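You operate a simulated robot arm through the tools that you are given. There is no shell and no other tool. Be economical: measure what you need, move in short steps, check, and stop when the job is done.

Carry out the task below with a simulated robot arm. There is one attempt and no reset: what you move stays moved.

Task
Take the green beret out of the pink hat box.
Fine: beret on the bench; shut the lid and slide the box back to the wall. Set down upright: green felt beret.
Where things are to end (x, y in the base frame): pink hat box within 35 mm of [1140, -160].

It is judged by the outcome, as a careful person would: the job done as asked, and still so three seconds after it is handed in. It fails if anything else is knocked over, pushed out of place, dropped, spilled or broken. A push-on lid holds only when it is set on centred and level and pressed home; a screw cap is set on level and turned clockwise until tight.

Robot
A 7-joint arm with a two-finger gripper, on a carriage that runs on a rail from [-2222, -2] to [158, 0] (x, y) and turns from -171 to 161 degrees about z. Base frame: it is fixed where the carriage stands at the start and does not move with it; the origin is on the floor, on the carriage's upright axis, x ahead of it, y to its left, z up; the surface under the hand at the start is at about z = 450. Units: mm, degrees, N and s.
Its first joint turns from -149.0 to 149.0 degrees. Places, roughly: bench top [1000, -400, 400]; hat box lid [1000, -200, 600]. Payload 2.45 kg.
The TCP is the grasp point between the finger pads, 26 mm short of the fingertips. In the tool frame z runs along the fingers and y along their closing line. The gripper opens to 96 mm. The gripper's body begins 69 mm behind the TCP.
Orientation is that of the tool frame in the base frame, as a unit quaternion [x, y, z, w]. With the fingers straight down and closing along the base's y, the tool's x points along the base's -x, its y along +y and its z along -z.

Tools
- The arm moves only by the tool arm_command. Its argument "steps" is a list of rows, each a list of 3 entries, a list of its own where there are three numbers: the turn, a rotation vector about the tool's x, y, z in units of 8 degrees (1.0 is 8 degrees), then the shift along the tool's x, y, z in units of 40 mm (1.0 is 40 mm), then the opening, from 0 (shut) to 1 (fully open). In form: [[[ax, ay, az], [tx, ty, tz], fingers], ...]. A call has 1 to 8 rows; each row shifts and turns the commanded pose from where the row before left it, along the tool's axes as they then stand. A call with a number of a shift or a turn outside -1 to 1 is refused whole. Each row takes 0.2 s and may step no farther than 50 mm and 8.6 degrees from the row before; otherwise, or with a gripper value out of range, the whole call is refused. A pose out of reach is approached as far as the arm can. The call stops where the force on the tool passes 40 N (or 10 N more than at its start, if that is more) or the arm is blocked; 0.2 s more then pass. The fingers move at their own pace and stop on an object; they squeeze with about 30 N. The grip force told is the motor's: it shows also when the fingers shut on nothing. Time passes only in rows, and 0.2 s behind the last, so rows that do not move let the fingers close. It gives the time, the measured TCP pose, the force on the tool (base axes), the opening and the grip force at its end, in the units of the frame above (readings bear some noise), with the torque about the TCP (base axes, N m) and any sound that the robot's microphone picked up.
- Cameras (640 x 400 px; columns grow to the right, rows downward): "scene" is now at [45.6, 162.3, 1328.6]; the picture's right is [-0.08, -1.00, 0.00], its down [-0.52, 0.04, -0.86] and it looks along [0.85, -0.07, -0.52] (base axes); focal length 285 px, centre (320, 200). "wrist" rides on the gripper at [82, 3, -98] in the tool frame; the picture's right is [-0.04, 1.00, 0.00], its down [-0.73, -0.03, -0.68] and it looks along [-0.68, -0.03, 0.73] (tool axes); focal length 256 px, centre (320, 200). There is no depth. A picture from a camera that has moved, and an enlarged one, comes with that camera's place and axes in the base frame and with its lens. The place of the scene camera against the robot may be out by one fixed shift of up to 18 mm in any direction.
- snapshot(camera): a new picture of that camera. The clock stands still meanwhile.
- raise_lower(by): slides the trunk up (or, below 0, down) by that many mm; the arm and the scene camera ride with it, the base frame stays. It gives what a move gives, with no picture.
- drive_base(legs): drives the robot by 1 to 6 legs, each [ahead, left, turn to the left] in mm, mm and degrees, along the robot's own axes; the way and the turn of a leg run together, so that a leg with both is an arc; at most 1500 mm and 180 degrees a leg. The arm and the cameras ride along, it lands a little off, and it stops where it bumps. It keeps to its track: a leg is cut to what the track allows. It gives what a move gives.
- head_to(pan, tilt): turns the head with the scene camera to pan (to the left, within 155 degrees either way) and tilt (down, from -29 to 69), counted from straight ahead of the robot. It gives what a move gives.
- enlarge(camera, box): a new picture of the part [left, top, right, bottom] of that camera's present view, enlarged. The clock stands still meanwhile.
- hand_in(): hands the job in; it is judged then, once.

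Go step by step. Nothing tells you exact positions but the pictures and the camera data: compare them with the known pose of the tool, close in by small moves and look again before you grip or let go. The budget is 120 turns and 90 pictures, counting those below and the enlarged ones. Unless the task says otherwise, let go and move clear before handing in, and close with one line.

The tools are called after "Emit:" by a JSON object that holds its "api" and its "payload". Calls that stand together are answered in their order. arm_command: Moves the arm, as the interface text tells. Its arguments: {"type":"object","properties":{"steps":{"type":"array","items":{"type":"array"}}},"required":["steps"]} The other tools are called the same way: raise_lower (by) slides the trunk up or down; drive_base (legs) drives the base; head_to (pan, tilt) turns the head that bears the scene camera; snapshot (camera) takes a picture; enlarge (camera, box) takes an enlarged picture of a part of a camera's view; hand_in () hands the job in.

At the start:

```text
time_s: 0.0
tcp_pos: [909.0, 79.6, 855.6]
orientation: [0.0, 1.0, 0.0, 0.0]
force: [1.5, -1.1, -0.6]
wrist_torque: [0.0, -0.02, 0.01]
grip_width: 95.7
gripper_force: 0.0
trunk travel left (down, up): [-300.0, 410.0]
robot x, y, heading: [-0.3, 2.0, 0.1]
head pan, tilt: [-4.9, 31.2]
```

scene: 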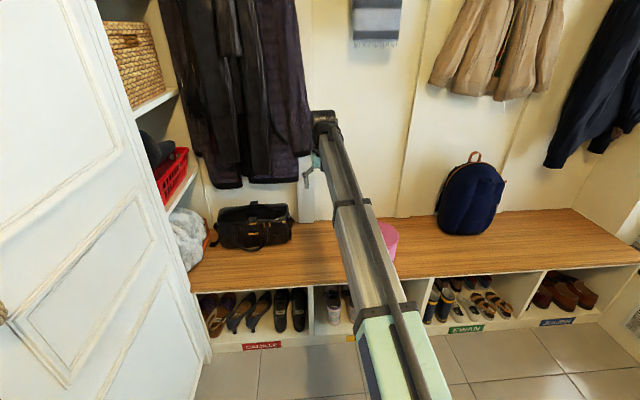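
wrist: 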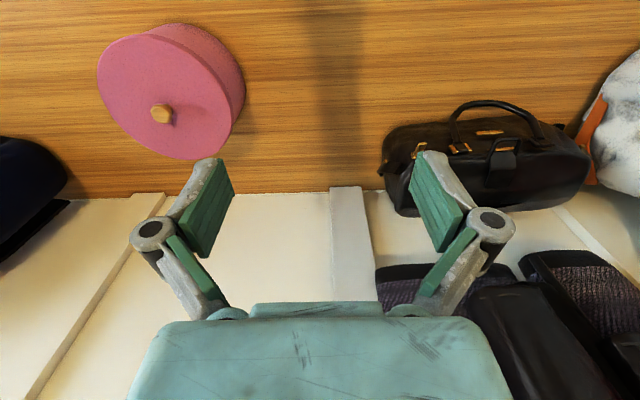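

I see the pink box with its knob near [980, -155], short of the wall, and open bench on its left. I'll move the hand across in front of the box for a better look.

Emit:
{"api": "arm_command", "payload": {"steps": [[[0, 0, 0], [0, -1, 0], 1], [[0, 0, 0], [0, -1, 0], 1], [[0, 0, 0], [0, -1, 0], 1], [[0, 0, 0], [0, -1, 0], 1], [[0, 0, 0], [0, -1, 0], 1], [[0, 0, 0], [0, -1, 0], 1], [[0, 0, 0], [1, 0, 0], 1], [[0, 0, 0], [1, 0, 0], 1]]}}

Emit:
{"api": "snapshot", "payload": {"camera": "wrist"}}

Emit:
{"api": "snapshot", "payload": {"camera": "scene"}}

```text
time_s: 1.8
tcp_pos: [830.6, -158.5, 853.1]
orientation: [0.001, 1.0, 0.0, 0.0]
force: [0.9, -0.1, 0.8]
wrist_torque: [-0.01, 0.02, -0.01]
grip_width: 95.8
gripper_force: 0.1
trunk travel left (down, up): [-300.0, 410.0]
robot x, y, heading: [3.4, -3.4, 0.2]
head pan, tilt: [-4.9, 31.2]
```

```text
87 pictures are left
camera wrist: at [748.8, -155.8, 951.1], right [0.04, 1.0, 0.0], down [0.73, -0.03, 0.68], along [0.68, -0.03, -0.73], focal length 256 px, centre (320, 200)
```

wrist: 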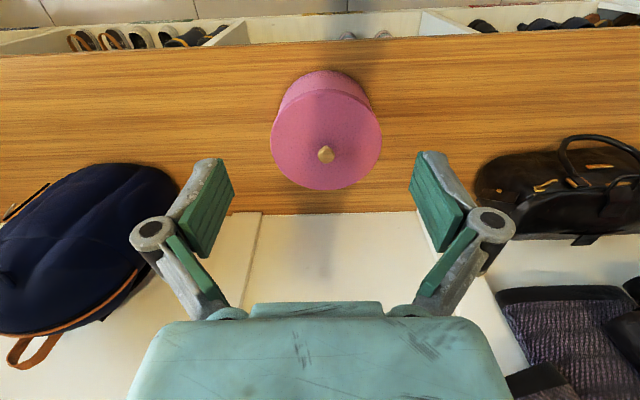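

```text
86 pictures are left
camera scene: at [45.8, 162.3, 1328.6], right [-0.08, -1.0, 0.0], down [-0.52, 0.04, -0.86], along [0.85, -0.07, -0.52], focal length 285 px, centre (320, 200)
```

scene: 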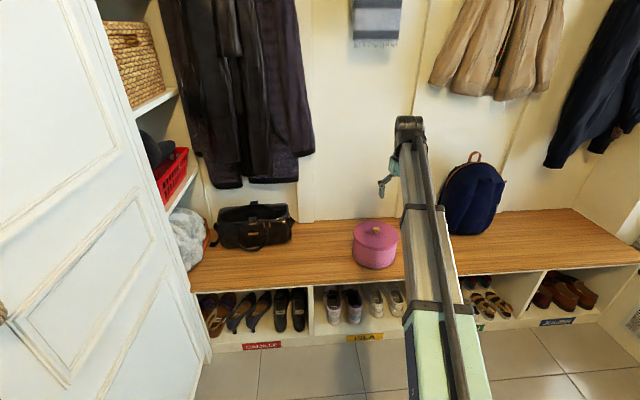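

The knob is at about [981, -157, 593]; the lid is about 190 mm across and the bench top is near z = 450. I'll run the carriage ahead so that the work is well inside reach, then look again.

Emit:
{"api": "drive_base", "payload": {"legs": [[140, 0, 0]]}}

Emit:
{"api": "snapshot", "payload": {"camera": "wrist"}}

Emit:
{"api": "snapshot", "payload": {"camera": "scene"}}

```text
time_s: 3.1
tcp_pos: [971.3, -159.7, 854.1]
orientation: [0.0, 1.0, 0.0, 0.0]
force: [0.8, 0.2, 0.0]
wrist_torque: [-0.01, -0.02, 0.0]
grip_width: 96.0
gripper_force: 0.0
trunk travel left (down, up): [-300.0, 410.0]
robot x, y, heading: [139.2, 1.0, -0.1]
head pan, tilt: [-4.9, 31.2]
```

```text
85 pictures are left
camera wrist: at [889.5, -155.4, 951.5], right [0.04, 1.0, 0.0], down [0.73, -0.03, 0.68], along [0.68, -0.03, -0.73], focal length 256 px, centre (320, 200)
```

wrist: 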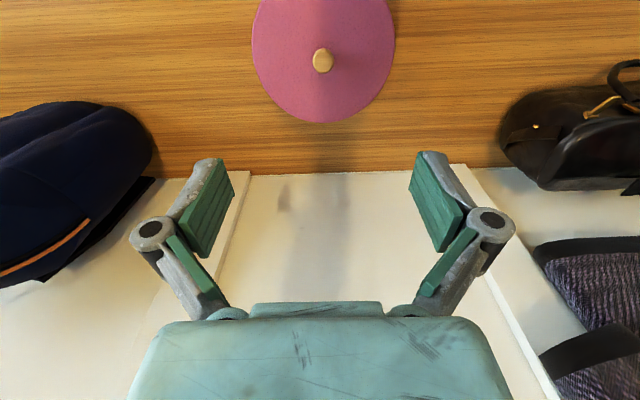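

```text
84 pictures are left
camera scene: at [185.7, 162.4, 1328.7], right [-0.08, -1.0, 0.0], down [-0.52, 0.04, -0.86], along [0.85, -0.07, -0.52], focal length 285 px, centre (320, 200)
```

scene: 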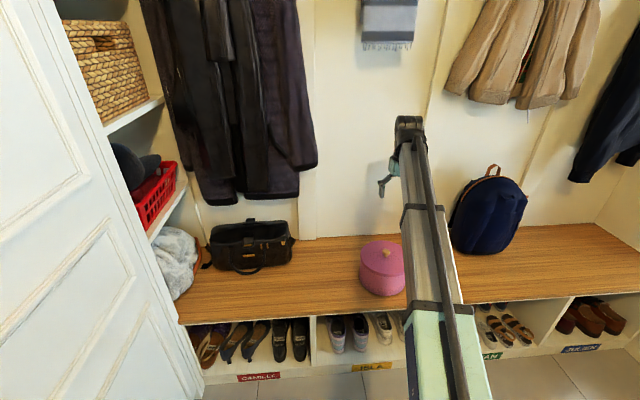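

The knob reads [982, -157]. I'll drop the open hand to about 50 mm over it and check the centring.

Emit:
{"api": "arm_command", "payload": {"steps": [[[0, 0, 0], [-0.27, 0.07, 0.9], 1], [[0, 0, 0], [0, 0, 1], 1], [[0, 0, 0], [0, 0, 1], 1], [[0, 0, 0], [0, 0, 1], 1], [[0, 0, 0], [0, 0, 1], 1], [[0, 0, 0], [0, 0, 0.2], 1]]}}

Emit:
{"api": "snapshot", "payload": {"camera": "wrist"}}

Emit:
{"api": "enlarge", "payload": {"camera": "scene", "box": [300, 180, 500, 305]}}

```text
time_s: 4.5
tcp_pos: [981.0, -157.9, 648.7]
orientation: [0.0, 1.0, 0.0, 0.0]
force: [0.0, -0.2, -0.1]
wrist_torque: [-0.03, 0.02, -0.01]
grip_width: 95.8
gripper_force: 0.2
trunk travel left (down, up): [-300.0, 410.0]
robot x, y, heading: [138.6, -2.7, -0.1]
head pan, tilt: [-4.9, 31.2]
```

```text
83 pictures are left
camera wrist: at [899.9, -153.4, 748.1], right [0.04, 1.0, 0.0], down [0.73, -0.03, 0.68], along [0.68, -0.03, -0.73], focal length 256 px, centre (320, 200)
```

wrist: 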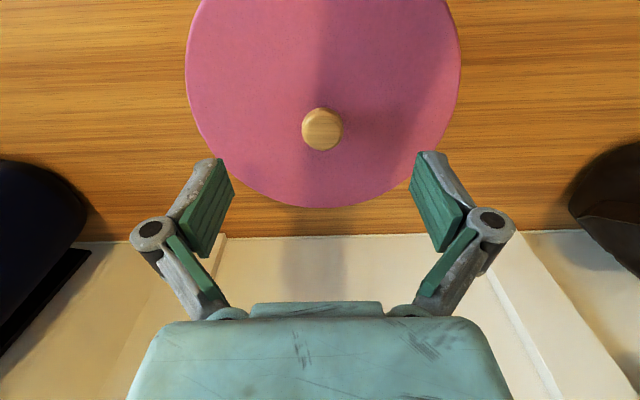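

```text
3.20 times, centred on (400, 242) of scene
camera zoom: at [185.8, 162.4, 1328.7], right [-0.08, -1.0, 0.0], down [-0.52, 0.04, -0.86], along [0.85, -0.07, -0.52], focal length 913 px, centre (64, 64)
```

zoom: 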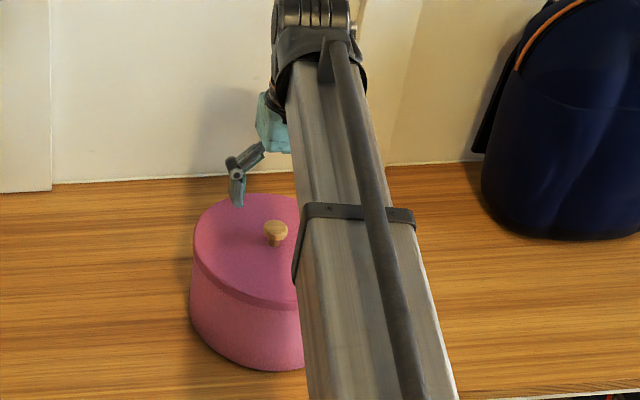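

Centred well. I'll go down gently, tips to about z = 583, and look again.

Emit:
{"api": "arm_command", "payload": {"steps": [[[0, 0, 0], [0.03, 0.03, 0.5], 1], [[0, 0, 0], [0, 0, 0.5], 1], [[0, 0, 0], [0, 0, 0], 1]]}}

Emit:
{"api": "snapshot", "payload": {"camera": "wrist"}}

Emit:
{"api": "enlarge", "payload": {"camera": "scene", "box": [340, 200, 440, 262]}}

```text
time_s: 5.3
tcp_pos: [980.1, -157.0, 609.3]
orientation: [0.0, 1.0, 0.0, 0.001]
force: [-0.1, -0.4, -0.8]
wrist_torque: [0.04, -0.04, 0.03]
grip_width: 96.0
gripper_force: 0.1
trunk travel left (down, up): [-300.0, 410.0]
robot x, y, heading: [140.2, -0.8, 0.1]
head pan, tilt: [-4.9, 31.2]
```

```text
81 pictures are left
camera wrist: at [898.9, -152.3, 707.5], right [0.04, 1.0, 0.0], down [0.73, -0.03, 0.68], along [0.68, -0.03, -0.73], focal length 256 px, centre (320, 200)
```

wrist: 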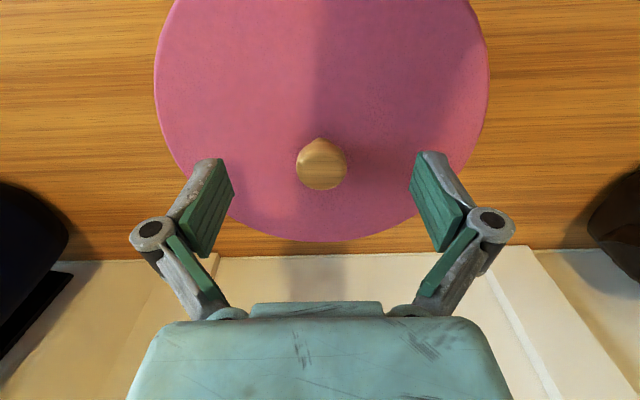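

```text
6.40 times, centred on (390, 231) of scene
camera zoom: at [185.8, 162.4, 1328.7], right [-0.08, -1.0, 0.0], down [-0.52, 0.04, -0.86], along [0.85, -0.07, -0.52], focal length 1826 px, centre (-128, 2)
```

zoom: 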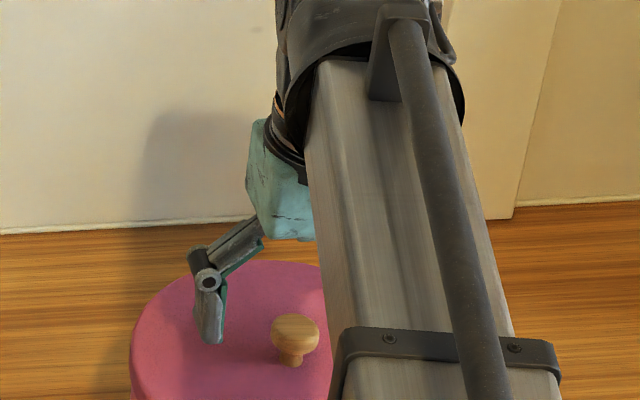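

The knob top is at about z = 593 and the lid near 570. I'll creep down a little more, watching the force, then close on the knob.

Emit:
{"api": "arm_command", "payload": {"steps": [[[0, 0, 0], [0.03, 0, 0.1], 1], [[0, 0, 0], [0, 0, 0.1], 1], [[0, 0, 0], [0, 0, 0], 1]]}}

Emit:
{"api": "enlarge", "payload": {"camera": "scene", "box": [340, 200, 440, 262]}}

```text
time_s: 6.1
tcp_pos: [980.2, -157.2, 601.6]
orientation: [0.0, 1.0, 0.0, 0.0]
force: [-0.2, -1.0, 0.5]
wrist_torque: [-0.01, -0.02, -0.01]
grip_width: 95.9
gripper_force: 0.0
trunk travel left (down, up): [-300.0, 410.0]
robot x, y, heading: [139.9, 1.5, 0.2]
head pan, tilt: [-4.9, 31.2]
```

```text
6.40 times, centred on (390, 231) of scene
camera zoom: at [185.8, 162.4, 1328.6], right [-0.08, -1.0, 0.0], down [-0.52, 0.04, -0.86], along [0.85, -0.07, -0.52], focal length 1826 px, centre (-128, 2)
```

zoom: 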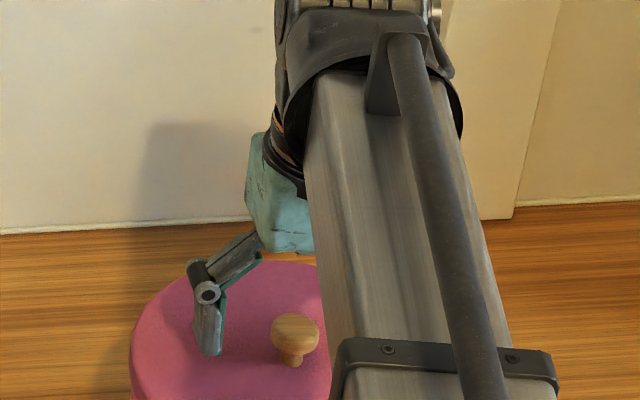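

The tips are still 5–8 mm over the lid. I'll go 4 mm more and close on the knob.

Emit:
{"api": "arm_command", "payload": {"steps": [[[0, 0, 0], [0, 0, 0.1], 1], [[0, 0, 0], [0, 0, 0], 0.5], [[0, 0, 0], [0, 0, 0], 0.2], [[0, 0, 0], [0, 0, 0], 0.1], [[0, 0, 0], [0, 0, 0], 0], [[0, 0, 0], [0, 0, 0], 0]]}}

Emit:
{"api": "snapshot", "payload": {"camera": "wrist"}}

```text
time_s: 7.5
tcp_pos: [979.5, -157.6, 598.8]
orientation: [-0.001, 1.0, 0.0, 0.0]
force: [0.7, 3.3, 1.9]
wrist_torque: [0.03, 0.04, 0.03]
grip_width: 26.1
gripper_force: 29.8
trunk travel left (down, up): [-300.0, 410.0]
robot x, y, heading: [136.5, 1.2, 0.1]
head pan, tilt: [-4.9, 31.2]
```

```text
78 pictures are left
camera wrist: at [897.8, -151.9, 696.1], right [0.04, 1.0, 0.0], down [0.73, -0.03, 0.68], along [0.68, -0.03, -0.73], focal length 256 px, centre (320, 200)
```

wrist: 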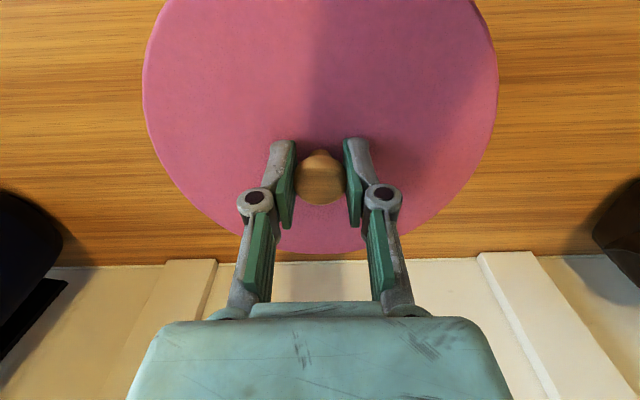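

Knob gripped, with the TCP at z = 598.8, x = 979.5, y = -157.6. Lifting gently to see whether the lid comes free of the box.

Emit:
{"api": "arm_command", "payload": {"steps": [[[0, 0, 0], [0, 0, -0.2], 0], [[0, 0, 0], [0, 0, -0.2], 0], [[0, 0, 0], [0, 0, -0.2], 0], [[0, 0, 0], [0, 0, -0.2], 0]]}}

Emit:
{"api": "snapshot", "payload": {"camera": "wrist"}}

Emit:
{"api": "enlarge", "payload": {"camera": "scene", "box": [300, 180, 500, 305]}}

```text
time_s: 8.5
tcp_pos: [980.1, -155.4, 627.8]
orientation: [0.0, 1.0, -0.001, 0.0]
force: [-0.1, 0.5, 0.4]
wrist_torque: [-0.07, -0.08, 0.06]
grip_width: 26.2
gripper_force: 30.3
trunk travel left (down, up): [-300.0, 410.0]
robot x, y, heading: [144.0, 0.6, 0.2]
head pan, tilt: [-4.9, 31.2]
```

```text
77 pictures are left
camera wrist: at [898.8, -151.3, 726.3], right [0.04, 1.0, 0.0], down [0.73, -0.03, 0.68], along [0.68, -0.03, -0.73], focal length 256 px, centre (320, 200)
```

wrist: 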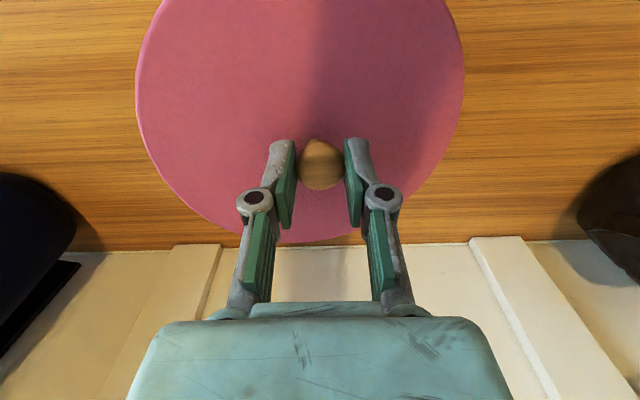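

```text
3.20 times, centred on (400, 242) of scene
camera zoom: at [186.1, 162.4, 1328.6], right [-0.08, -1.0, 0.0], down [-0.52, 0.04, -0.85], along [0.85, -0.07, -0.52], focal length 913 px, centre (64, 64)
```

zoom: 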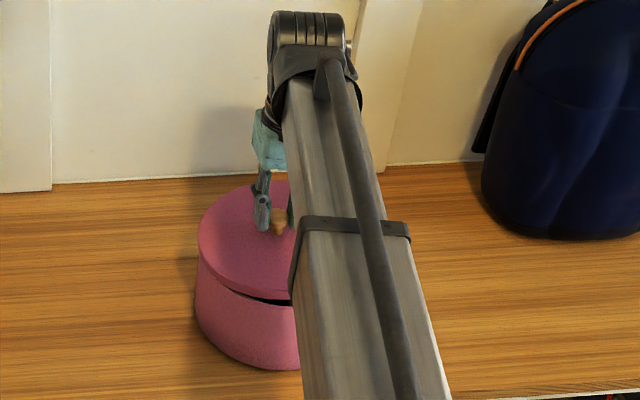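

The lid has come up at the right side but seems tilted, with the left side still low. I'll lift a bit further in small steps and check.

Emit:
{"api": "arm_command", "payload": {"steps": [[[0, 0, 0], [0, 0, -0.15], 0], [[0, 0, 0], [0, 0, -0.15], 0], [[0, 0, 0], [0, 0, 0], 0]]}}

Emit:
{"api": "snapshot", "payload": {"camera": "wrist"}}

Emit:
{"api": "enlarge", "payload": {"camera": "scene", "box": [340, 220, 440, 305]}}

```text
time_s: 9.3
tcp_pos: [980.0, -156.8, 638.6]
orientation: [-0.001, 1.0, 0.0, 0.0]
force: [0.5, -0.7, -2.9]
wrist_torque: [-0.19, 0.05, 0.01]
grip_width: 26.1
gripper_force: 29.6
trunk travel left (down, up): [-300.0, 410.0]
robot x, y, heading: [142.0, -1.5, 0.1]
head pan, tilt: [-4.9, 31.2]
```

```text
75 pictures are left
camera wrist: at [897.6, -151.8, 738.2], right [0.04, 1.0, 0.0], down [0.73, -0.03, 0.68], along [0.68, -0.03, -0.73], focal length 256 px, centre (320, 200)
```

wrist: 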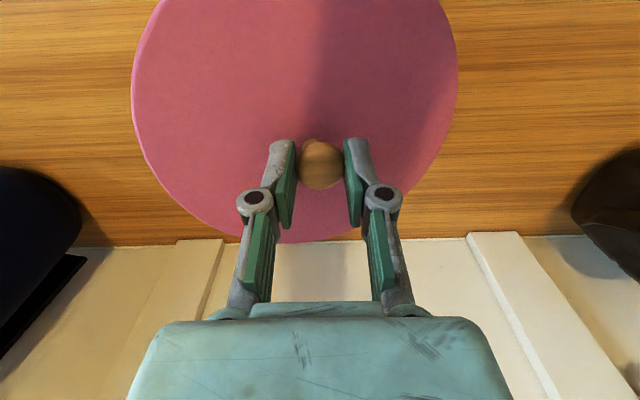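

```text
4.71 times, centred on (390, 262) of scene
camera zoom: at [186.1, 162.3, 1328.6], right [-0.08, -1.0, 0.0], down [-0.52, 0.04, -0.86], along [0.85, -0.07, -0.52], focal length 1343 px, centre (-9, -94)
```

zoom: 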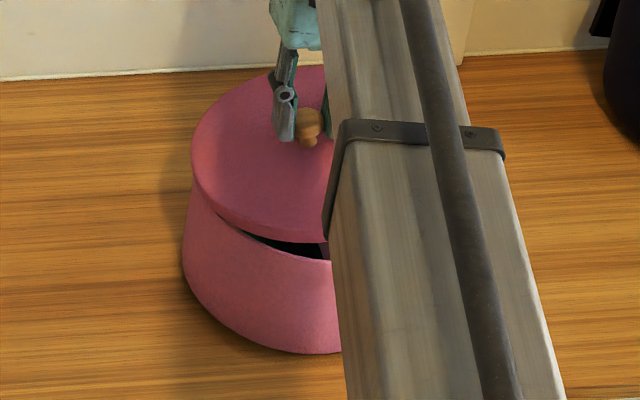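

The lid is lifting, hinged on its left edge. I'll raise a little more to free it.

Emit:
{"api": "arm_command", "payload": {"steps": [[[0, 0, 0], [0, 0, -0.15], 0], [[0, 0, 0], [0, 0, -0.15], 0], [[0, 0, 0], [0, 0, -0.15], 0], [[0, 0, 0], [0, 0, 0], 0]]}}

Emit:
{"api": "enlarge", "payload": {"camera": "scene", "box": [340, 220, 440, 305]}}

Emit:
{"api": "snapshot", "payload": {"camera": "wrist"}}

```text
time_s: 10.3
tcp_pos: [979.0, -155.1, 657.2]
orientation: [0.0, 1.0, 0.0, 0.0]
force: [0.2, 0.8, -1.7]
wrist_torque: [-0.11, 0.05, 0.0]
grip_width: 26.4
gripper_force: 30.3
trunk travel left (down, up): [-300.0, 410.0]
robot x, y, heading: [141.3, 6.0, 0.0]
head pan, tilt: [-4.9, 31.2]
```

```text
4.71 times, centred on (390, 262) of scene
camera zoom: at [186.0, 162.4, 1328.6], right [-0.08, -1.0, 0.0], down [-0.52, 0.04, -0.86], along [0.85, -0.07, -0.52], focal length 1343 px, centre (-9, -94)
```

zoom: 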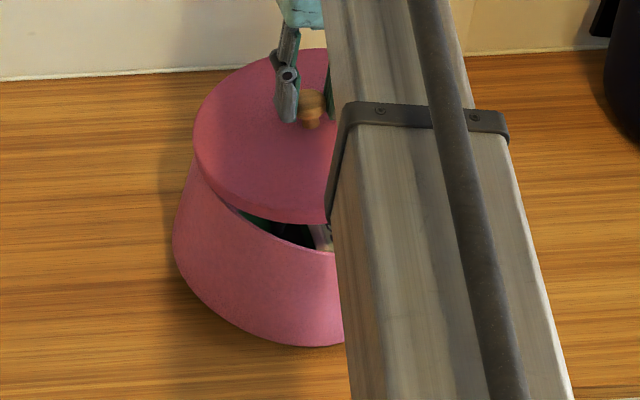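

```text
72 pictures are left
camera wrist: at [898.2, -151.6, 756.9], right [0.04, 1.0, 0.0], down [0.73, -0.03, 0.68], along [0.68, -0.03, -0.73], focal length 256 px, centre (320, 200)
```

wrist: 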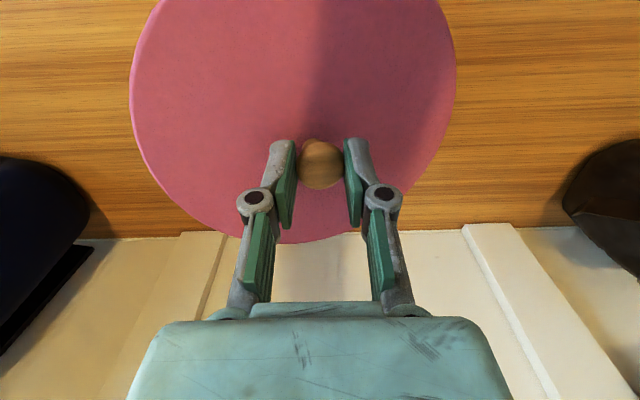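

The lid's left rim is hanging on the box and starting to lift it. I'll lower again so the box sits flat, then roll the hand so that the lid's left side lifts.

Emit:
{"api": "arm_command", "payload": {"steps": [[[0, 0, 0], [0, 0, 0.25], 0], [[0, 0, 0], [0, 0, 0.25], 0], [[0, 0, 0], [0, 0, 0.1], 0], [[-0.5, 0, 0], [0, 0, 0], 0], [[-0.5, 0, 0], [0, 0, 0], 0], [[0, 0, 0], [0, 0, 0], 0]]}}

Emit:
{"api": "enlarge", "payload": {"camera": "scene", "box": [340, 220, 440, 305]}}

Emit:
{"api": "snapshot", "payload": {"camera": "wrist"}}

```text
time_s: 11.7
tcp_pos: [979.4, -155.0, 634.0]
orientation: [0.0, 0.997, 0.071, 0.0]
force: [-0.6, -0.4, -2.1]
wrist_torque: [-0.16, 0.03, 0.01]
grip_width: 26.3
gripper_force: 29.9
trunk travel left (down, up): [-300.0, 410.0]
robot x, y, heading: [144.9, 0.0, 0.0]
head pan, tilt: [-4.9, 31.2]
```

```text
4.71 times, centred on (390, 262) of scene
camera zoom: at [186.0, 162.4, 1328.6], right [-0.08, -1.0, 0.0], down [-0.52, 0.04, -0.86], along [0.85, -0.07, -0.52], focal length 1343 px, centre (-9, -94)
```

zoom: 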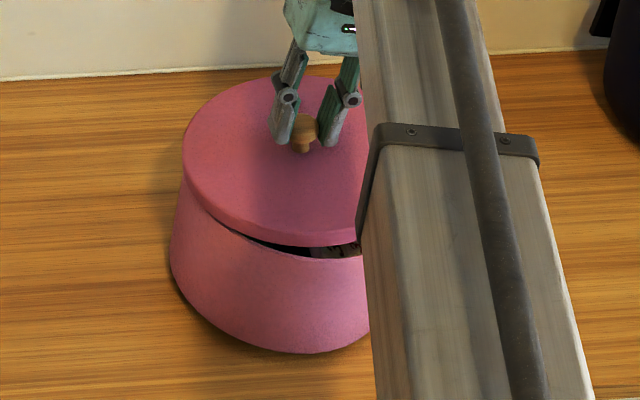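

```text
70 pictures are left
camera wrist: at [897.6, -165.3, 732.2], right [0.04, 0.99, 0.14], down [0.73, -0.12, 0.67], along [0.68, 0.08, -0.73], focal length 256 px, centre (320, 200)
```

wrist: 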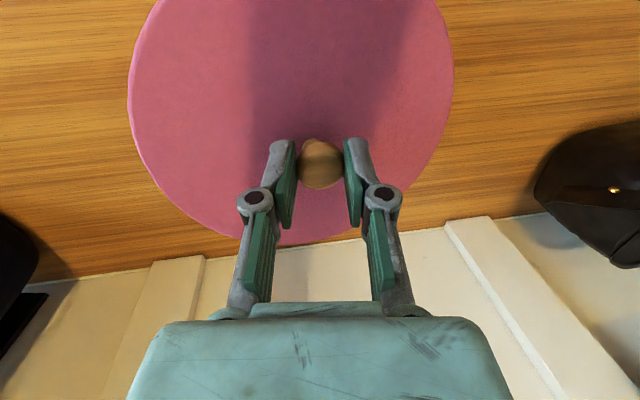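

I can't yet tell whether the box itself is tilted. A closer look before moving on.

Emit:
{"api": "enlarge", "payload": {"camera": "scene", "box": [350, 225, 410, 300]}}

```text
5.33 times, centred on (380, 262) of scene
camera zoom: at [186.0, 162.4, 1328.6], right [-0.08, -1.0, 0.0], down [-0.52, 0.04, -0.86], along [0.85, -0.07, -0.52], focal length 1522 px, centre (0, -133)
```

zoom: 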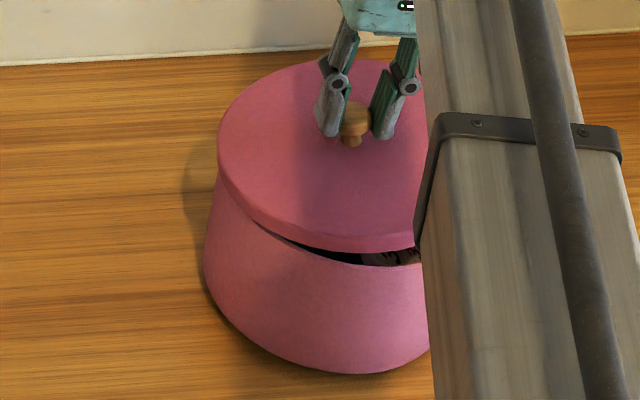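

The box is tilted: its left side hangs from the lid's rim. I'll roll back so the box sits flat, then slip the lid to the left to unhook that rim.

Emit:
{"api": "arm_command", "payload": {"steps": [[[0.5, 0, 0], [0, 0, 0], 0], [[0.5, 0, 0], [0, 0, 0.1], 0], [[0, 0, 0], [0, 0, 0], 0], [[0, 0, 0], [0, 0.7, 0], 0], [[0, 0, 0], [0, 0, 0], 0]]}}

Emit:
{"api": "enlarge", "payload": {"camera": "scene", "box": [350, 225, 410, 300]}}

```text
time_s: 12.9
tcp_pos: [978.6, -126.9, 630.3]
orientation: [0.0, 1.0, 0.0, 0.0]
force: [0.5, -2.6, 3.1]
wrist_torque: [0.19, -0.08, -0.02]
grip_width: 26.1
gripper_force: 30.1
trunk travel left (down, up): [-300.0, 410.0]
robot x, y, heading: [138.1, 0.2, 0.0]
head pan, tilt: [-4.9, 31.2]
```

```text
5.33 times, centred on (380, 262) of scene
camera zoom: at [185.5, 162.2, 1328.7], right [-0.08, -1.0, 0.0], down [-0.52, 0.04, -0.86], along [0.85, -0.07, -0.52], focal length 1522 px, centre (0, -133)
```

zoom: 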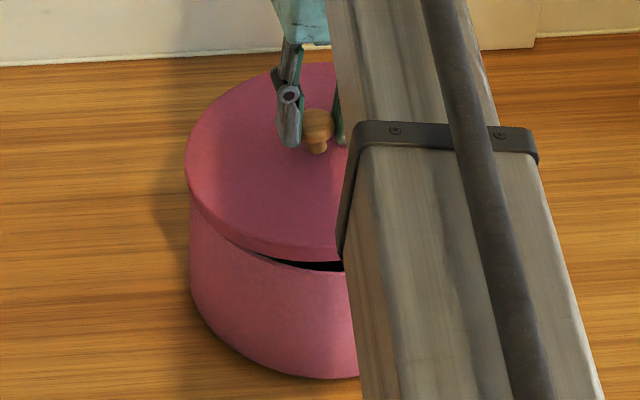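

The box now stands flat with the lid resting skewed on it. I'll let go so the lid settles level on the rim, then grip it afresh.

Emit:
{"api": "arm_command", "payload": {"steps": [[[0, 0, 0], [0, 0, 0.1], 0], [[0, 0, 0], [0, 0, 0.0], 0.45], [[0, 0, 0], [0, 0, 0], 0.6], [[0, 0, 0], [0, 0, -0.5], 0.8], [[0, 0, 0], [0, 0, -0.5], 0.8]]}}

Emit:
{"api": "enlarge", "payload": {"camera": "scene", "box": [350, 225, 410, 300]}}

Emit:
{"api": "snapshot", "payload": {"camera": "wrist"}}

```text
time_s: 14.1
tcp_pos: [979.6, -127.5, 665.5]
orientation: [0.0, 1.0, 0.0, 0.0]
force: [0.4, 0.3, -0.7]
wrist_torque: [0.01, 0.03, 0.01]
grip_width: 76.8
gripper_force: 0.0
trunk travel left (down, up): [-300.0, 410.0]
robot x, y, heading: [139.2, -1.5, 0.1]
head pan, tilt: [-4.9, 31.2]
```

```text
5.33 times, centred on (380, 262) of scene
camera zoom: at [186.0, 162.3, 1328.6], right [-0.08, -1.0, 0.0], down [-0.52, 0.04, -0.86], along [0.85, -0.07, -0.52], focal length 1522 px, centre (0, -133)
```

zoom: 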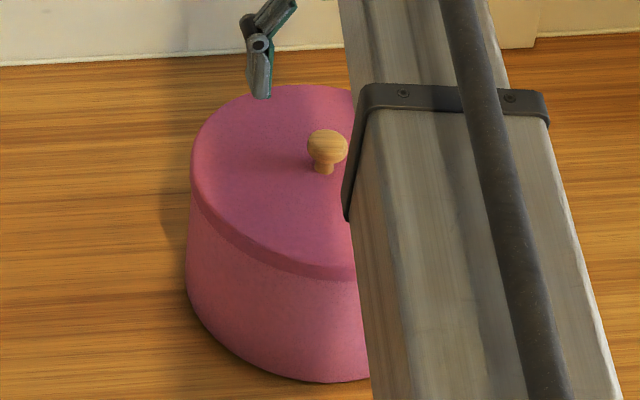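

```text
66 pictures are left
camera wrist: at [898.1, -122.6, 764.5], right [0.04, 1.0, 0.0], down [0.73, -0.03, 0.68], along [0.68, -0.03, -0.73], focal length 256 px, centre (320, 200)
```

wrist: 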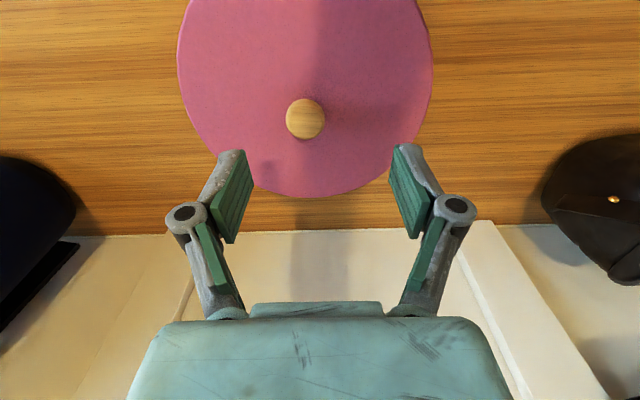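

The lid has dropped back level, knob at [977, -136]. Re-gripping it squarely and a touch lower.

Emit:
{"api": "arm_command", "payload": {"steps": [[[0, 0, 0], [0.05, -0.21, 0.7], 0.8], [[0, 0, 0], [0, 0, 0.5], 0.8], [[0, 0, 0], [0, 0, 0.4], 0.8], [[0, 0, 0], [0, 0, 0.12], 0.8], [[0, 0, 0], [0, 0, 0], 0.6]]}}

Emit:
{"api": "snapshot", "payload": {"camera": "wrist"}}

Emit:
{"api": "enlarge", "payload": {"camera": "scene", "box": [350, 225, 410, 300]}}

```text
time_s: 15.3
tcp_pos: [977.4, -135.1, 598.7]
orientation: [0.001, 1.0, 0.0, 0.0]
force: [0.0, -0.5, 0.4]
wrist_torque: [-0.02, -0.02, 0.04]
grip_width: 57.6
gripper_force: 0.2
trunk travel left (down, up): [-300.0, 410.0]
robot x, y, heading: [139.6, 0.6, 0.2]
head pan, tilt: [-4.9, 31.2]
```

```text
65 pictures are left
camera wrist: at [894.5, -131.1, 696.9], right [0.04, 1.0, 0.0], down [0.73, -0.03, 0.68], along [0.68, -0.03, -0.73], focal length 256 px, centre (320, 200)
```

wrist: 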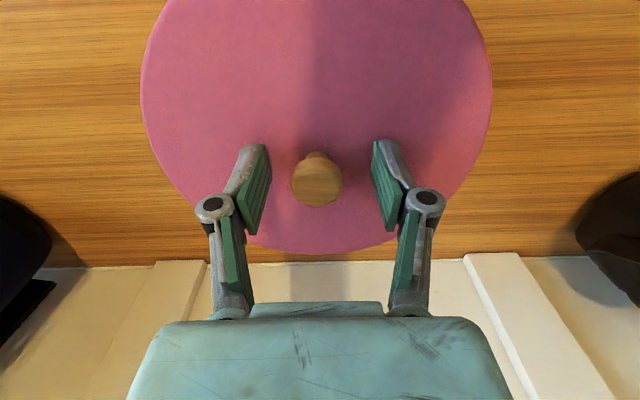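

```text
5.33 times, centred on (380, 262) of scene
camera zoom: at [185.9, 162.4, 1328.6], right [-0.08, -1.0, 0.0], down [-0.52, 0.04, -0.86], along [0.85, -0.07, -0.52], focal length 1522 px, centre (0, -133)
```

zoom: 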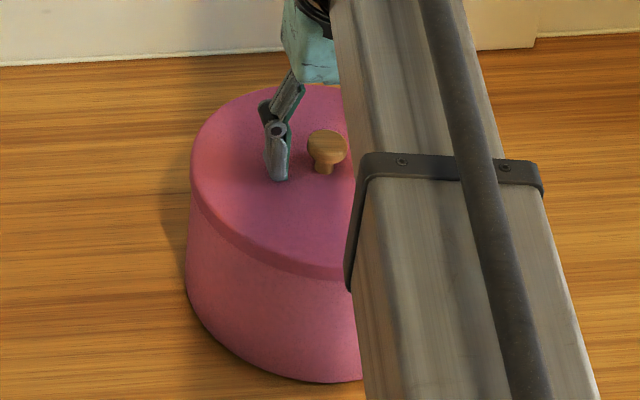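

Centred. Closing and lifting straight, slowly.

Emit:
{"api": "arm_command", "payload": {"steps": [[[0, 0, 0], [0, 0.0, 0.05], 0.3], [[0, 0, 0], [0, 0, 0], 0], [[0, 0, 0], [0, 0, 0], 0], [[0, 0, 0], [0, 0, -0.1], 0], [[0, 0, 0], [0, 0, -0.1], 0], [[0, 0, 0], [0, 0, -0.1], 0]]}}

Emit:
{"api": "snapshot", "payload": {"camera": "wrist"}}

Emit:
{"api": "enlarge", "payload": {"camera": "scene", "box": [350, 225, 410, 300]}}

```text
time_s: 16.7
tcp_pos: [976.8, -136.7, 607.8]
orientation: [-0.001, 1.0, 0.0, 0.0]
force: [0.0, -0.3, -2.3]
wrist_torque: [-0.18, -0.01, 0.01]
grip_width: 26.1
gripper_force: 29.5
trunk travel left (down, up): [-300.0, 410.0]
robot x, y, heading: [135.9, 0.8, -0.1]
head pan, tilt: [-4.9, 31.2]
```

```text
63 pictures are left
camera wrist: at [895.6, -131.4, 706.1], right [0.04, 1.0, 0.0], down [0.73, -0.03, 0.68], along [0.68, -0.03, -0.73], focal length 256 px, centre (320, 200)
```

wrist: 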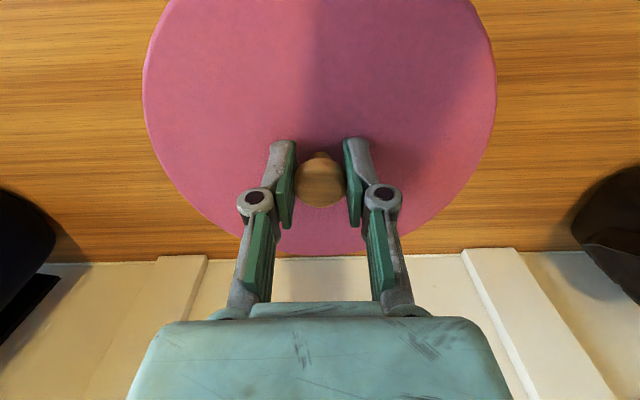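

```text
5.33 times, centred on (380, 262) of scene
camera zoom: at [186.1, 162.4, 1328.6], right [-0.08, -1.0, 0.0], down [-0.52, 0.04, -0.86], along [0.85, -0.07, -0.52], focal length 1522 px, centre (0, -133)
```

zoom: 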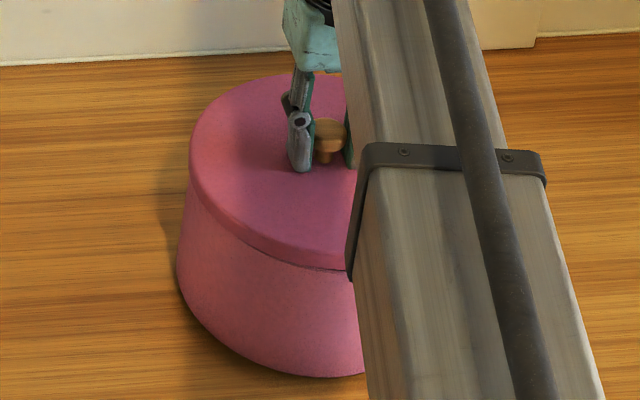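

The lid is level in the hand but its left side still clings and tips the box. I'll work it loose with small twists while drawing up.

Emit:
{"api": "arm_command", "payload": {"steps": [[[0, 0, 1], [0, 0, 0], 0], [[0, 0, -1], [0, 0, -0.05], 0], [[0, 0, -1], [0, 0, -0.05], 0], [[0, 0, 1], [0, 0, -0.05], 0], [[0, 0, 1], [0, 0, -0.05], 0], [[0, 0, -1], [0, 0, -0.05], 0], [[0, 0, 0], [0, 0, 0], 0]]}}

Emit:
{"api": "snapshot", "payload": {"camera": "wrist"}}

Emit:
{"api": "enlarge", "payload": {"camera": "scene", "box": [350, 225, 410, 300]}}

```text
time_s: 18.3
tcp_pos: [977.1, -135.8, 618.6]
orientation: [0.0, 1.0, 0.0, 0.0]
force: [-1.2, 0.3, -1.9]
wrist_torque: [-0.14, 0.14, -0.09]
grip_width: 25.7
gripper_force: 30.1
trunk travel left (down, up): [-300.0, 410.0]
robot x, y, heading: [142.0, 2.6, 0.4]
head pan, tilt: [-4.9, 31.2]
```

```text
61 pictures are left
camera wrist: at [895.0, -131.9, 717.2], right [0.04, 1.0, 0.0], down [0.73, -0.03, 0.68], along [0.68, -0.03, -0.73], focal length 256 px, centre (320, 200)
```

wrist: 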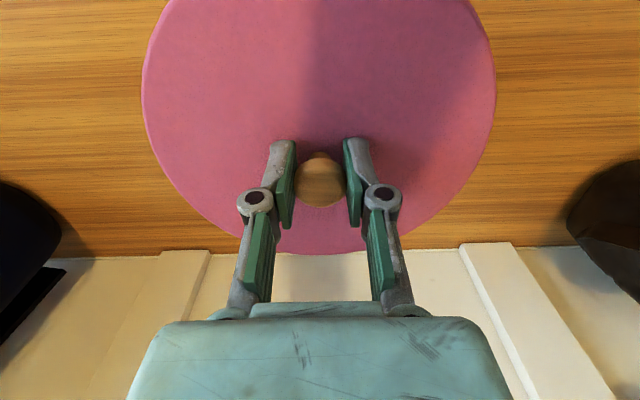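

```text
5.33 times, centred on (380, 262) of scene
camera zoom: at [186.0, 162.4, 1328.6], right [-0.08, -1.0, 0.0], down [-0.52, 0.04, -0.86], along [0.85, -0.07, -0.52], focal length 1522 px, centre (0, -133)
```

zoom: 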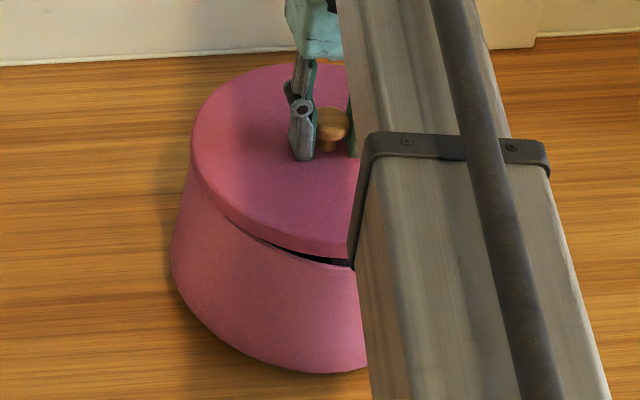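

Everything fits a lid hinged on its left (+y) side: the gap opens only on the right, and the box follows the lid otherwise. I'll lower it back and try opening it along an arc about that left edge.

Emit:
{"api": "arm_command", "payload": {"steps": [[[0, 0, 0], [0, 0, 0.26], 0], [[0, 0, 0], [0, 0, 0.26], 0], [[0.5, 0, 0], [0, 0.07, -0.15], 0], [[0.5, 0, 0], [0, 0.07, -0.15], 0], [[0.5, 0, 0], [0, 0.07, -0.15], 0], [[0.5, 0, 0], [0, 0.07, -0.15], 0], [[0, 0, 0], [0, 0, 0], 0]]}}

Emit:
{"api": "snapshot", "payload": {"camera": "wrist"}}

Emit:
{"api": "enlarge", "payload": {"camera": "scene", "box": [350, 225, 410, 300]}}

```text
time_s: 19.9
tcp_pos: [977.3, -121.9, 619.6]
orientation: [0.0, 0.99, -0.14, 0.0]
force: [1.0, 0.6, 4.2]
wrist_torque: [0.46, 0.36, -0.1]
grip_width: 25.9
gripper_force: 30.1
trunk travel left (down, up): [-300.0, 410.0]
robot x, y, heading: [143.2, -4.0, -0.0]
head pan, tilt: [-4.9, 31.2]
```

```text
59 pictures are left
camera wrist: at [896.1, -90.6, 713.3], right [0.04, 0.96, -0.28], down [0.73, 0.16, 0.66], along [0.68, -0.23, -0.7], focal length 256 px, centre (320, 200)
```

wrist: 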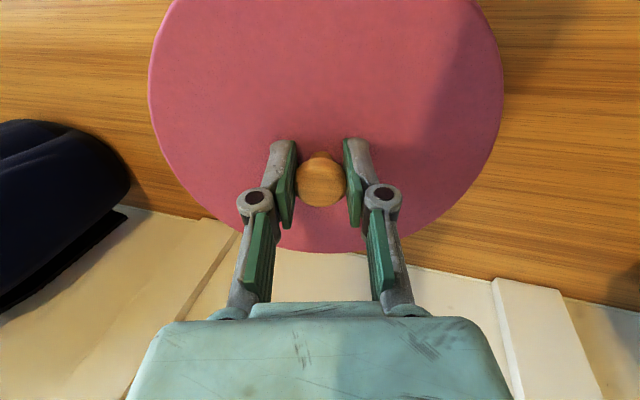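

```text
5.33 times, centred on (380, 262) of scene
camera zoom: at [185.7, 162.4, 1328.6], right [-0.08, -1.0, 0.0], down [-0.52, 0.04, -0.86], along [0.85, -0.07, -0.52], focal length 1522 px, centre (0, -133)
```

zoom: 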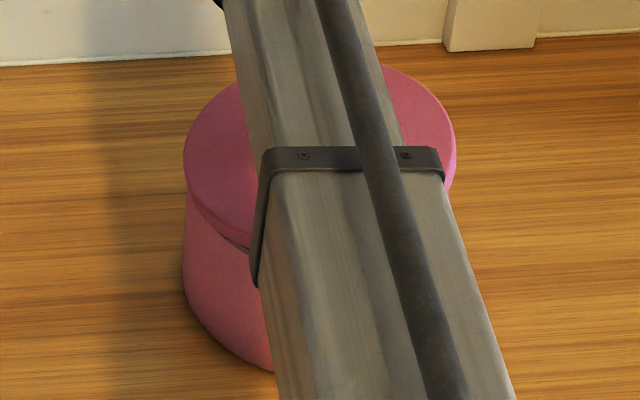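

The left edge is being pressed a little, so I'll ease upward and continue the arc another 16°.

Emit:
{"api": "arm_command", "payload": {"steps": [[[0, 0, 0], [0, 0, -0.12], 0], [[0.5, 0, 0], [0, 0.07, -0.15], 0], [[0.5, 0, 0], [0, 0.07, -0.15], 0], [[0.5, 0, 0], [0, 0.07, -0.15], 0], [[0.5, 0, 0], [0, 0.07, -0.15], 0], [[0, 0, 0], [0, 0, 0], 0]]}}

Emit:
{"api": "snapshot", "payload": {"camera": "wrist"}}

Emit:
{"api": "snapshot", "payload": {"camera": "scene"}}

```text
time_s: 21.3
tcp_pos: [978.1, -101.1, 642.4]
orientation: [0.001, 0.961, -0.276, 0.0]
force: [-1.3, 2.1, 0.9]
wrist_torque: [0.24, 0.64, -0.14]
grip_width: 25.7
gripper_force: 30.0
trunk travel left (down, up): [-300.0, 410.0]
robot x, y, heading: [143.2, -0.6, -0.0]
head pan, tilt: [-4.9, 31.2]
```

```text
57 pictures are left
camera wrist: at [896.0, -45.3, 724.8], right [0.04, 0.85, -0.53], down [0.73, 0.34, 0.59], along [0.68, -0.41, -0.61], focal length 256 px, centre (320, 200)
```

wrist: 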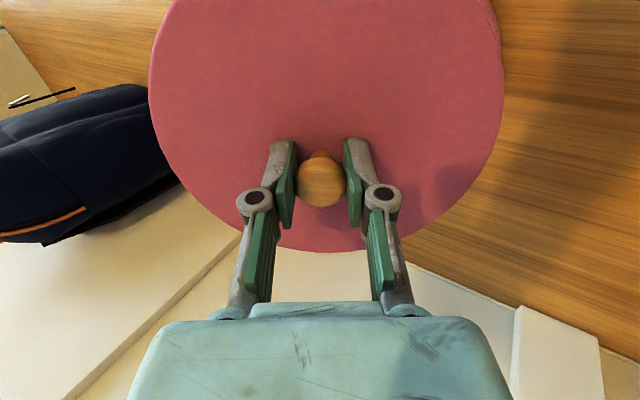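

```text
56 pictures are left
camera scene: at [185.8, 162.4, 1328.7], right [-0.08, -1.0, 0.0], down [-0.52, 0.04, -0.86], along [0.85, -0.07, -0.52], focal length 285 px, centre (320, 200)
```

scene: 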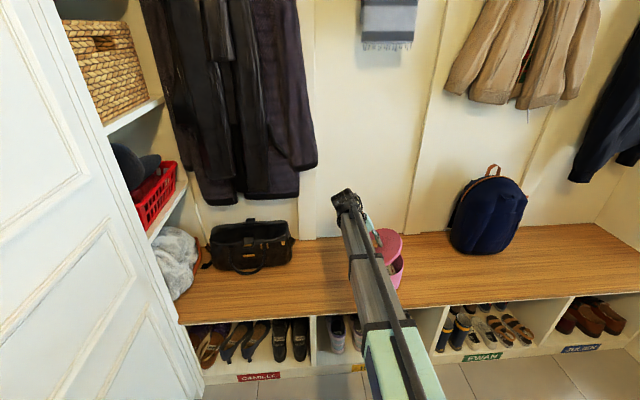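

The lid opens with a swing but torque about y is building, so the hinge may not be quite on the left. A closer look.

Emit:
{"api": "enlarge", "payload": {"camera": "scene", "box": [345, 215, 425, 305]}}

```text
4.44 times, centred on (385, 260) of scene
camera zoom: at [185.8, 162.4, 1328.7], right [-0.08, -1.0, 0.0], down [-0.52, 0.04, -0.86], along [0.85, -0.07, -0.52], focal length 1268 px, centre (31, -67)
```

zoom: 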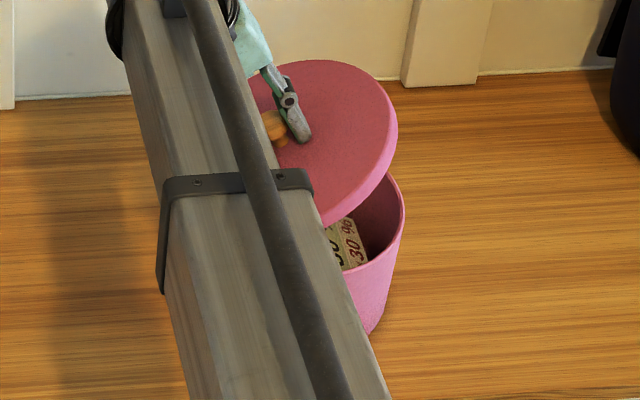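

I'll add a few degrees about y, in the sense the torque asks for, and see if the strain drops.

Emit:
{"api": "arm_command", "payload": {"steps": [[[0, 0.4, 0], [0, 0, 0], 0], [[0, 0.4, 0], [0, 0, 0], 0], [[0, 0, 0], [0, 0, 0], 0]]}}

Emit:
{"api": "enlarge", "payload": {"camera": "scene", "box": [345, 215, 425, 305]}}

Emit:
{"api": "snapshot", "payload": {"camera": "wrist"}}

```text
time_s: 22.1
tcp_pos: [977.4, -102.1, 641.5]
orientation: [0.015, 0.96, -0.276, -0.054]
force: [1.7, 1.9, 0.6]
wrist_torque: [0.14, -0.69, 0.17]
grip_width: 25.7
gripper_force: 30.2
trunk travel left (down, up): [-300.0, 410.0]
robot x, y, heading: [138.0, 1.4, 0.1]
head pan, tilt: [-4.9, 31.2]
```

```text
4.44 times, centred on (385, 260) of scene
camera zoom: at [185.7, 162.5, 1328.7], right [-0.08, -1.0, 0.0], down [-0.52, 0.04, -0.86], along [0.85, -0.07, -0.52], focal length 1268 px, centre (31, -67)
```

zoom: 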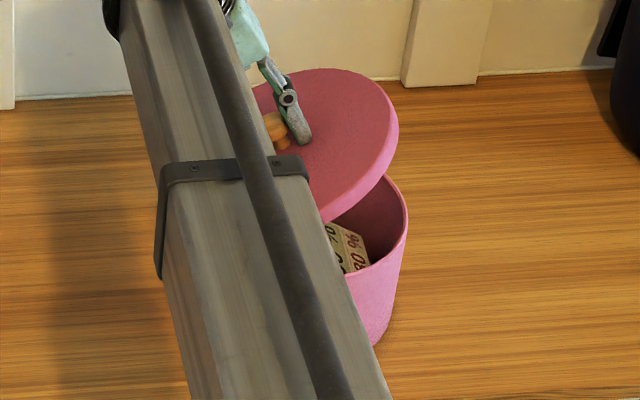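

```text
53 pictures are left
camera wrist: at [907.6, -41.3, 731.4], right [0.04, 0.84, -0.53], down [0.8, 0.29, 0.52], along [0.59, -0.45, -0.67], focal length 256 px, centre (320, 200)
```

wrist: 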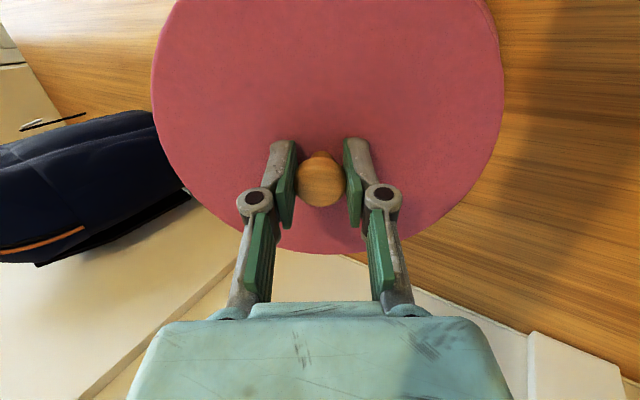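

The strain flipped sign, so the best alignment lies between: the hinge is at the left, a few degrees toward the back. I'll go back half and carry on the arc.

Emit:
{"api": "arm_command", "payload": {"steps": [[[0, -0.4, 0], [0, 0, 0], 0], [[0.7, 0, 0], [0, 0.1, -0.21], 0], [[0.7, 0, 0], [0, 0.1, -0.21], 0], [[0.7, 0, 0], [0, 0.1, -0.21], 0], [[0, 0, 0], [0, 0, 0], 0]]}}

Emit:
{"api": "enlarge", "payload": {"camera": "scene", "box": [325, 205, 425, 305]}}

```text
time_s: 23.3
tcp_pos: [979.9, -75.9, 654.8]
orientation: [0.004, 0.91, -0.413, -0.028]
force: [-0.5, 2.0, -0.5]
wrist_torque: [0.17, 0.42, -0.15]
grip_width: 25.5
gripper_force: 29.5
trunk travel left (down, up): [-300.0, 410.0]
robot x, y, heading: [140.6, 0.8, 0.0]
head pan, tilt: [-4.9, 31.2]
```

```text
4.00 times, centred on (375, 255) of scene
camera zoom: at [185.9, 162.4, 1328.6], right [-0.08, -1.0, 0.0], down [-0.52, 0.04, -0.86], along [0.85, -0.07, -0.52], focal length 1142 px, centre (100, -20)
```

zoom: 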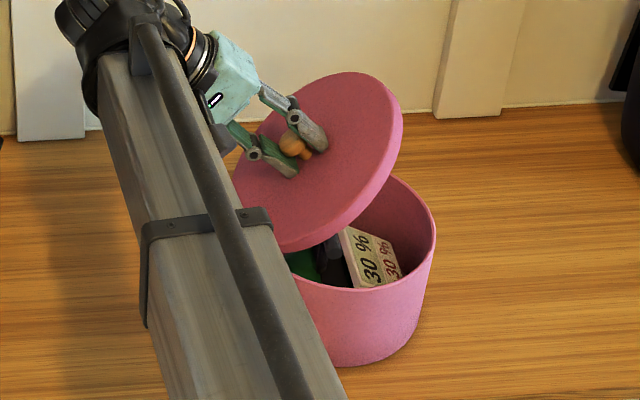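

It is hinged, and opening cleanly; inside I see green felt at the left, a black item and white cartons. Continuing the arc.

Emit:
{"api": "arm_command", "payload": {"steps": [[[0.8, 0.1, 0], [0, 0.115, -0.24], 0], [[0.8, 0.1, 0], [0, 0.115, -0.24], 0], [[0.8, 0, 0], [0, 0.115, -0.24], 0], [[0.8, 0, 0], [0, 0.115, -0.24], 0], [[0, 0, 0], [0, 0, 0], 0]]}}

Emit:
{"api": "enlarge", "payload": {"camera": "scene", "box": [285, 190, 445, 305]}}

```text
time_s: 24.5
tcp_pos: [981.4, -36.4, 661.0]
orientation: [0.002, 0.795, -0.605, -0.039]
force: [6.7, 3.5, 13.4]
wrist_torque: [0.4, -0.24, 0.06]
grip_width: 25.6
gripper_force: 29.8
trunk travel left (down, up): [-300.0, 410.0]
robot x, y, heading: [142.6, -1.7, 0.1]
head pan, tilt: [-4.9, 31.2]
```

```text
3.48 times, centred on (365, 248) of scene
camera zoom: at [185.0, 162.6, 1328.8], right [-0.08, -1.0, 0.0], down [-0.52, 0.04, -0.86], along [0.85, -0.07, -0.52], focal length 993 px, centre (164, 35)
```

zoom: 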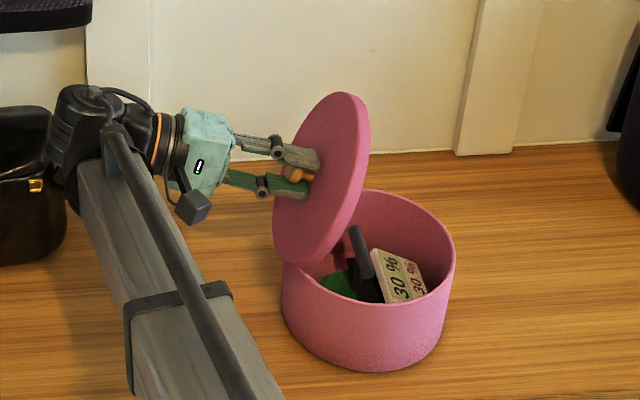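

Force shows I'm pressing down a little; I'll ease up 4 mm and continue past vertical.

Emit:
{"api": "arm_command", "payload": {"steps": [[[0, 0, 0], [0, -0.1, 0], 0], [[0.8, 0, 0], [0, 0.11, -0.25], 0], [[0.8, 0, 0], [0, 0.11, -0.25], 0], [[0.8, 0, 0], [0, 0.11, -0.25], 0], [[0, 0, 0], [0, 0, 0], 0]]}}

Emit:
{"api": "enlarge", "payload": {"camera": "scene", "box": [285, 190, 445, 305]}}

```text
time_s: 25.7
tcp_pos: [983.2, -5.3, 655.8]
orientation: [0.005, -0.683, 0.729, 0.04]
force: [-1.4, 0.0, 0.8]
wrist_torque: [0.12, 0.14, -0.23]
grip_width: 25.7
gripper_force: 30.1
trunk travel left (down, up): [-300.0, 410.0]
robot x, y, heading: [140.5, 2.0, 0.2]
head pan, tilt: [-4.9, 31.2]
```

```text
3.48 times, centred on (365, 248) of scene
camera zoom: at [185.7, 162.4, 1328.6], right [-0.08, -1.0, 0.0], down [-0.52, 0.04, -0.86], along [0.85, -0.07, -0.52], focal length 993 px, centre (164, 35)
```

zoom: 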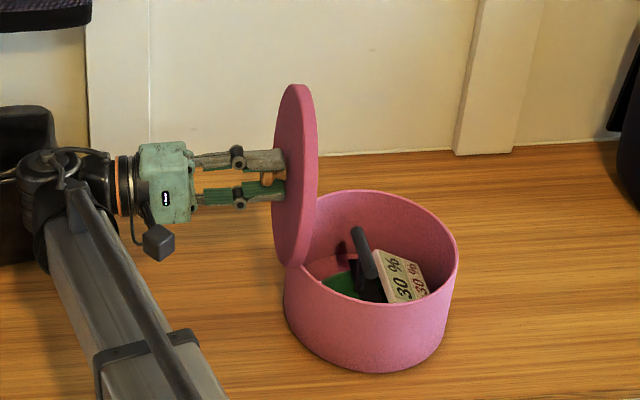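

Past vertical now and unstrained. Two more rows to lean it back safely.

Emit:
{"api": "arm_command", "payload": {"steps": [[[0.8, 0, 0], [0, 0.11, -0.25], 0], [[0.8, 0, 0], [0, 0.11, -0.25], 0], [[0, 0, 0], [0, 0, 0], 0]]}}

Emit:
{"api": "enlarge", "payload": {"camera": "scene", "box": [285, 190, 445, 305]}}

```text
time_s: 26.5
tcp_pos: [982.7, 12.7, 645.3]
orientation: [0.01, -0.598, 0.8, 0.04]
force: [-0.7, -0.5, -2.2]
wrist_torque: [0.12, 0.03, -0.14]
grip_width: 25.7
gripper_force: 29.7
trunk travel left (down, up): [-300.0, 410.0]
robot x, y, heading: [142.2, -2.4, 0.1]
head pan, tilt: [-4.9, 31.2]
```

```text
3.48 times, centred on (365, 248) of scene
camera zoom: at [186.0, 162.4, 1328.6], right [-0.08, -1.0, 0.0], down [-0.52, 0.04, -0.86], along [0.85, -0.07, -0.52], focal length 993 px, centre (164, 35)
```

zoom: 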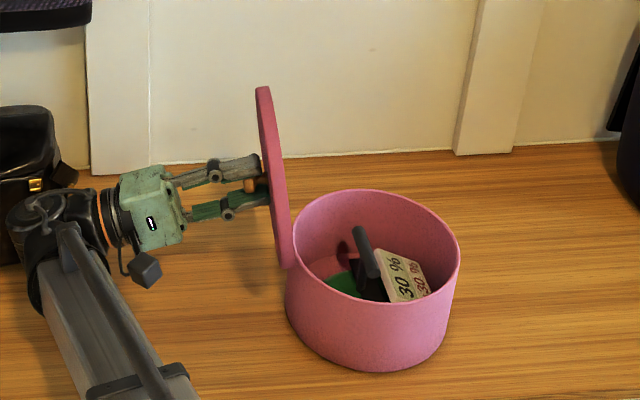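

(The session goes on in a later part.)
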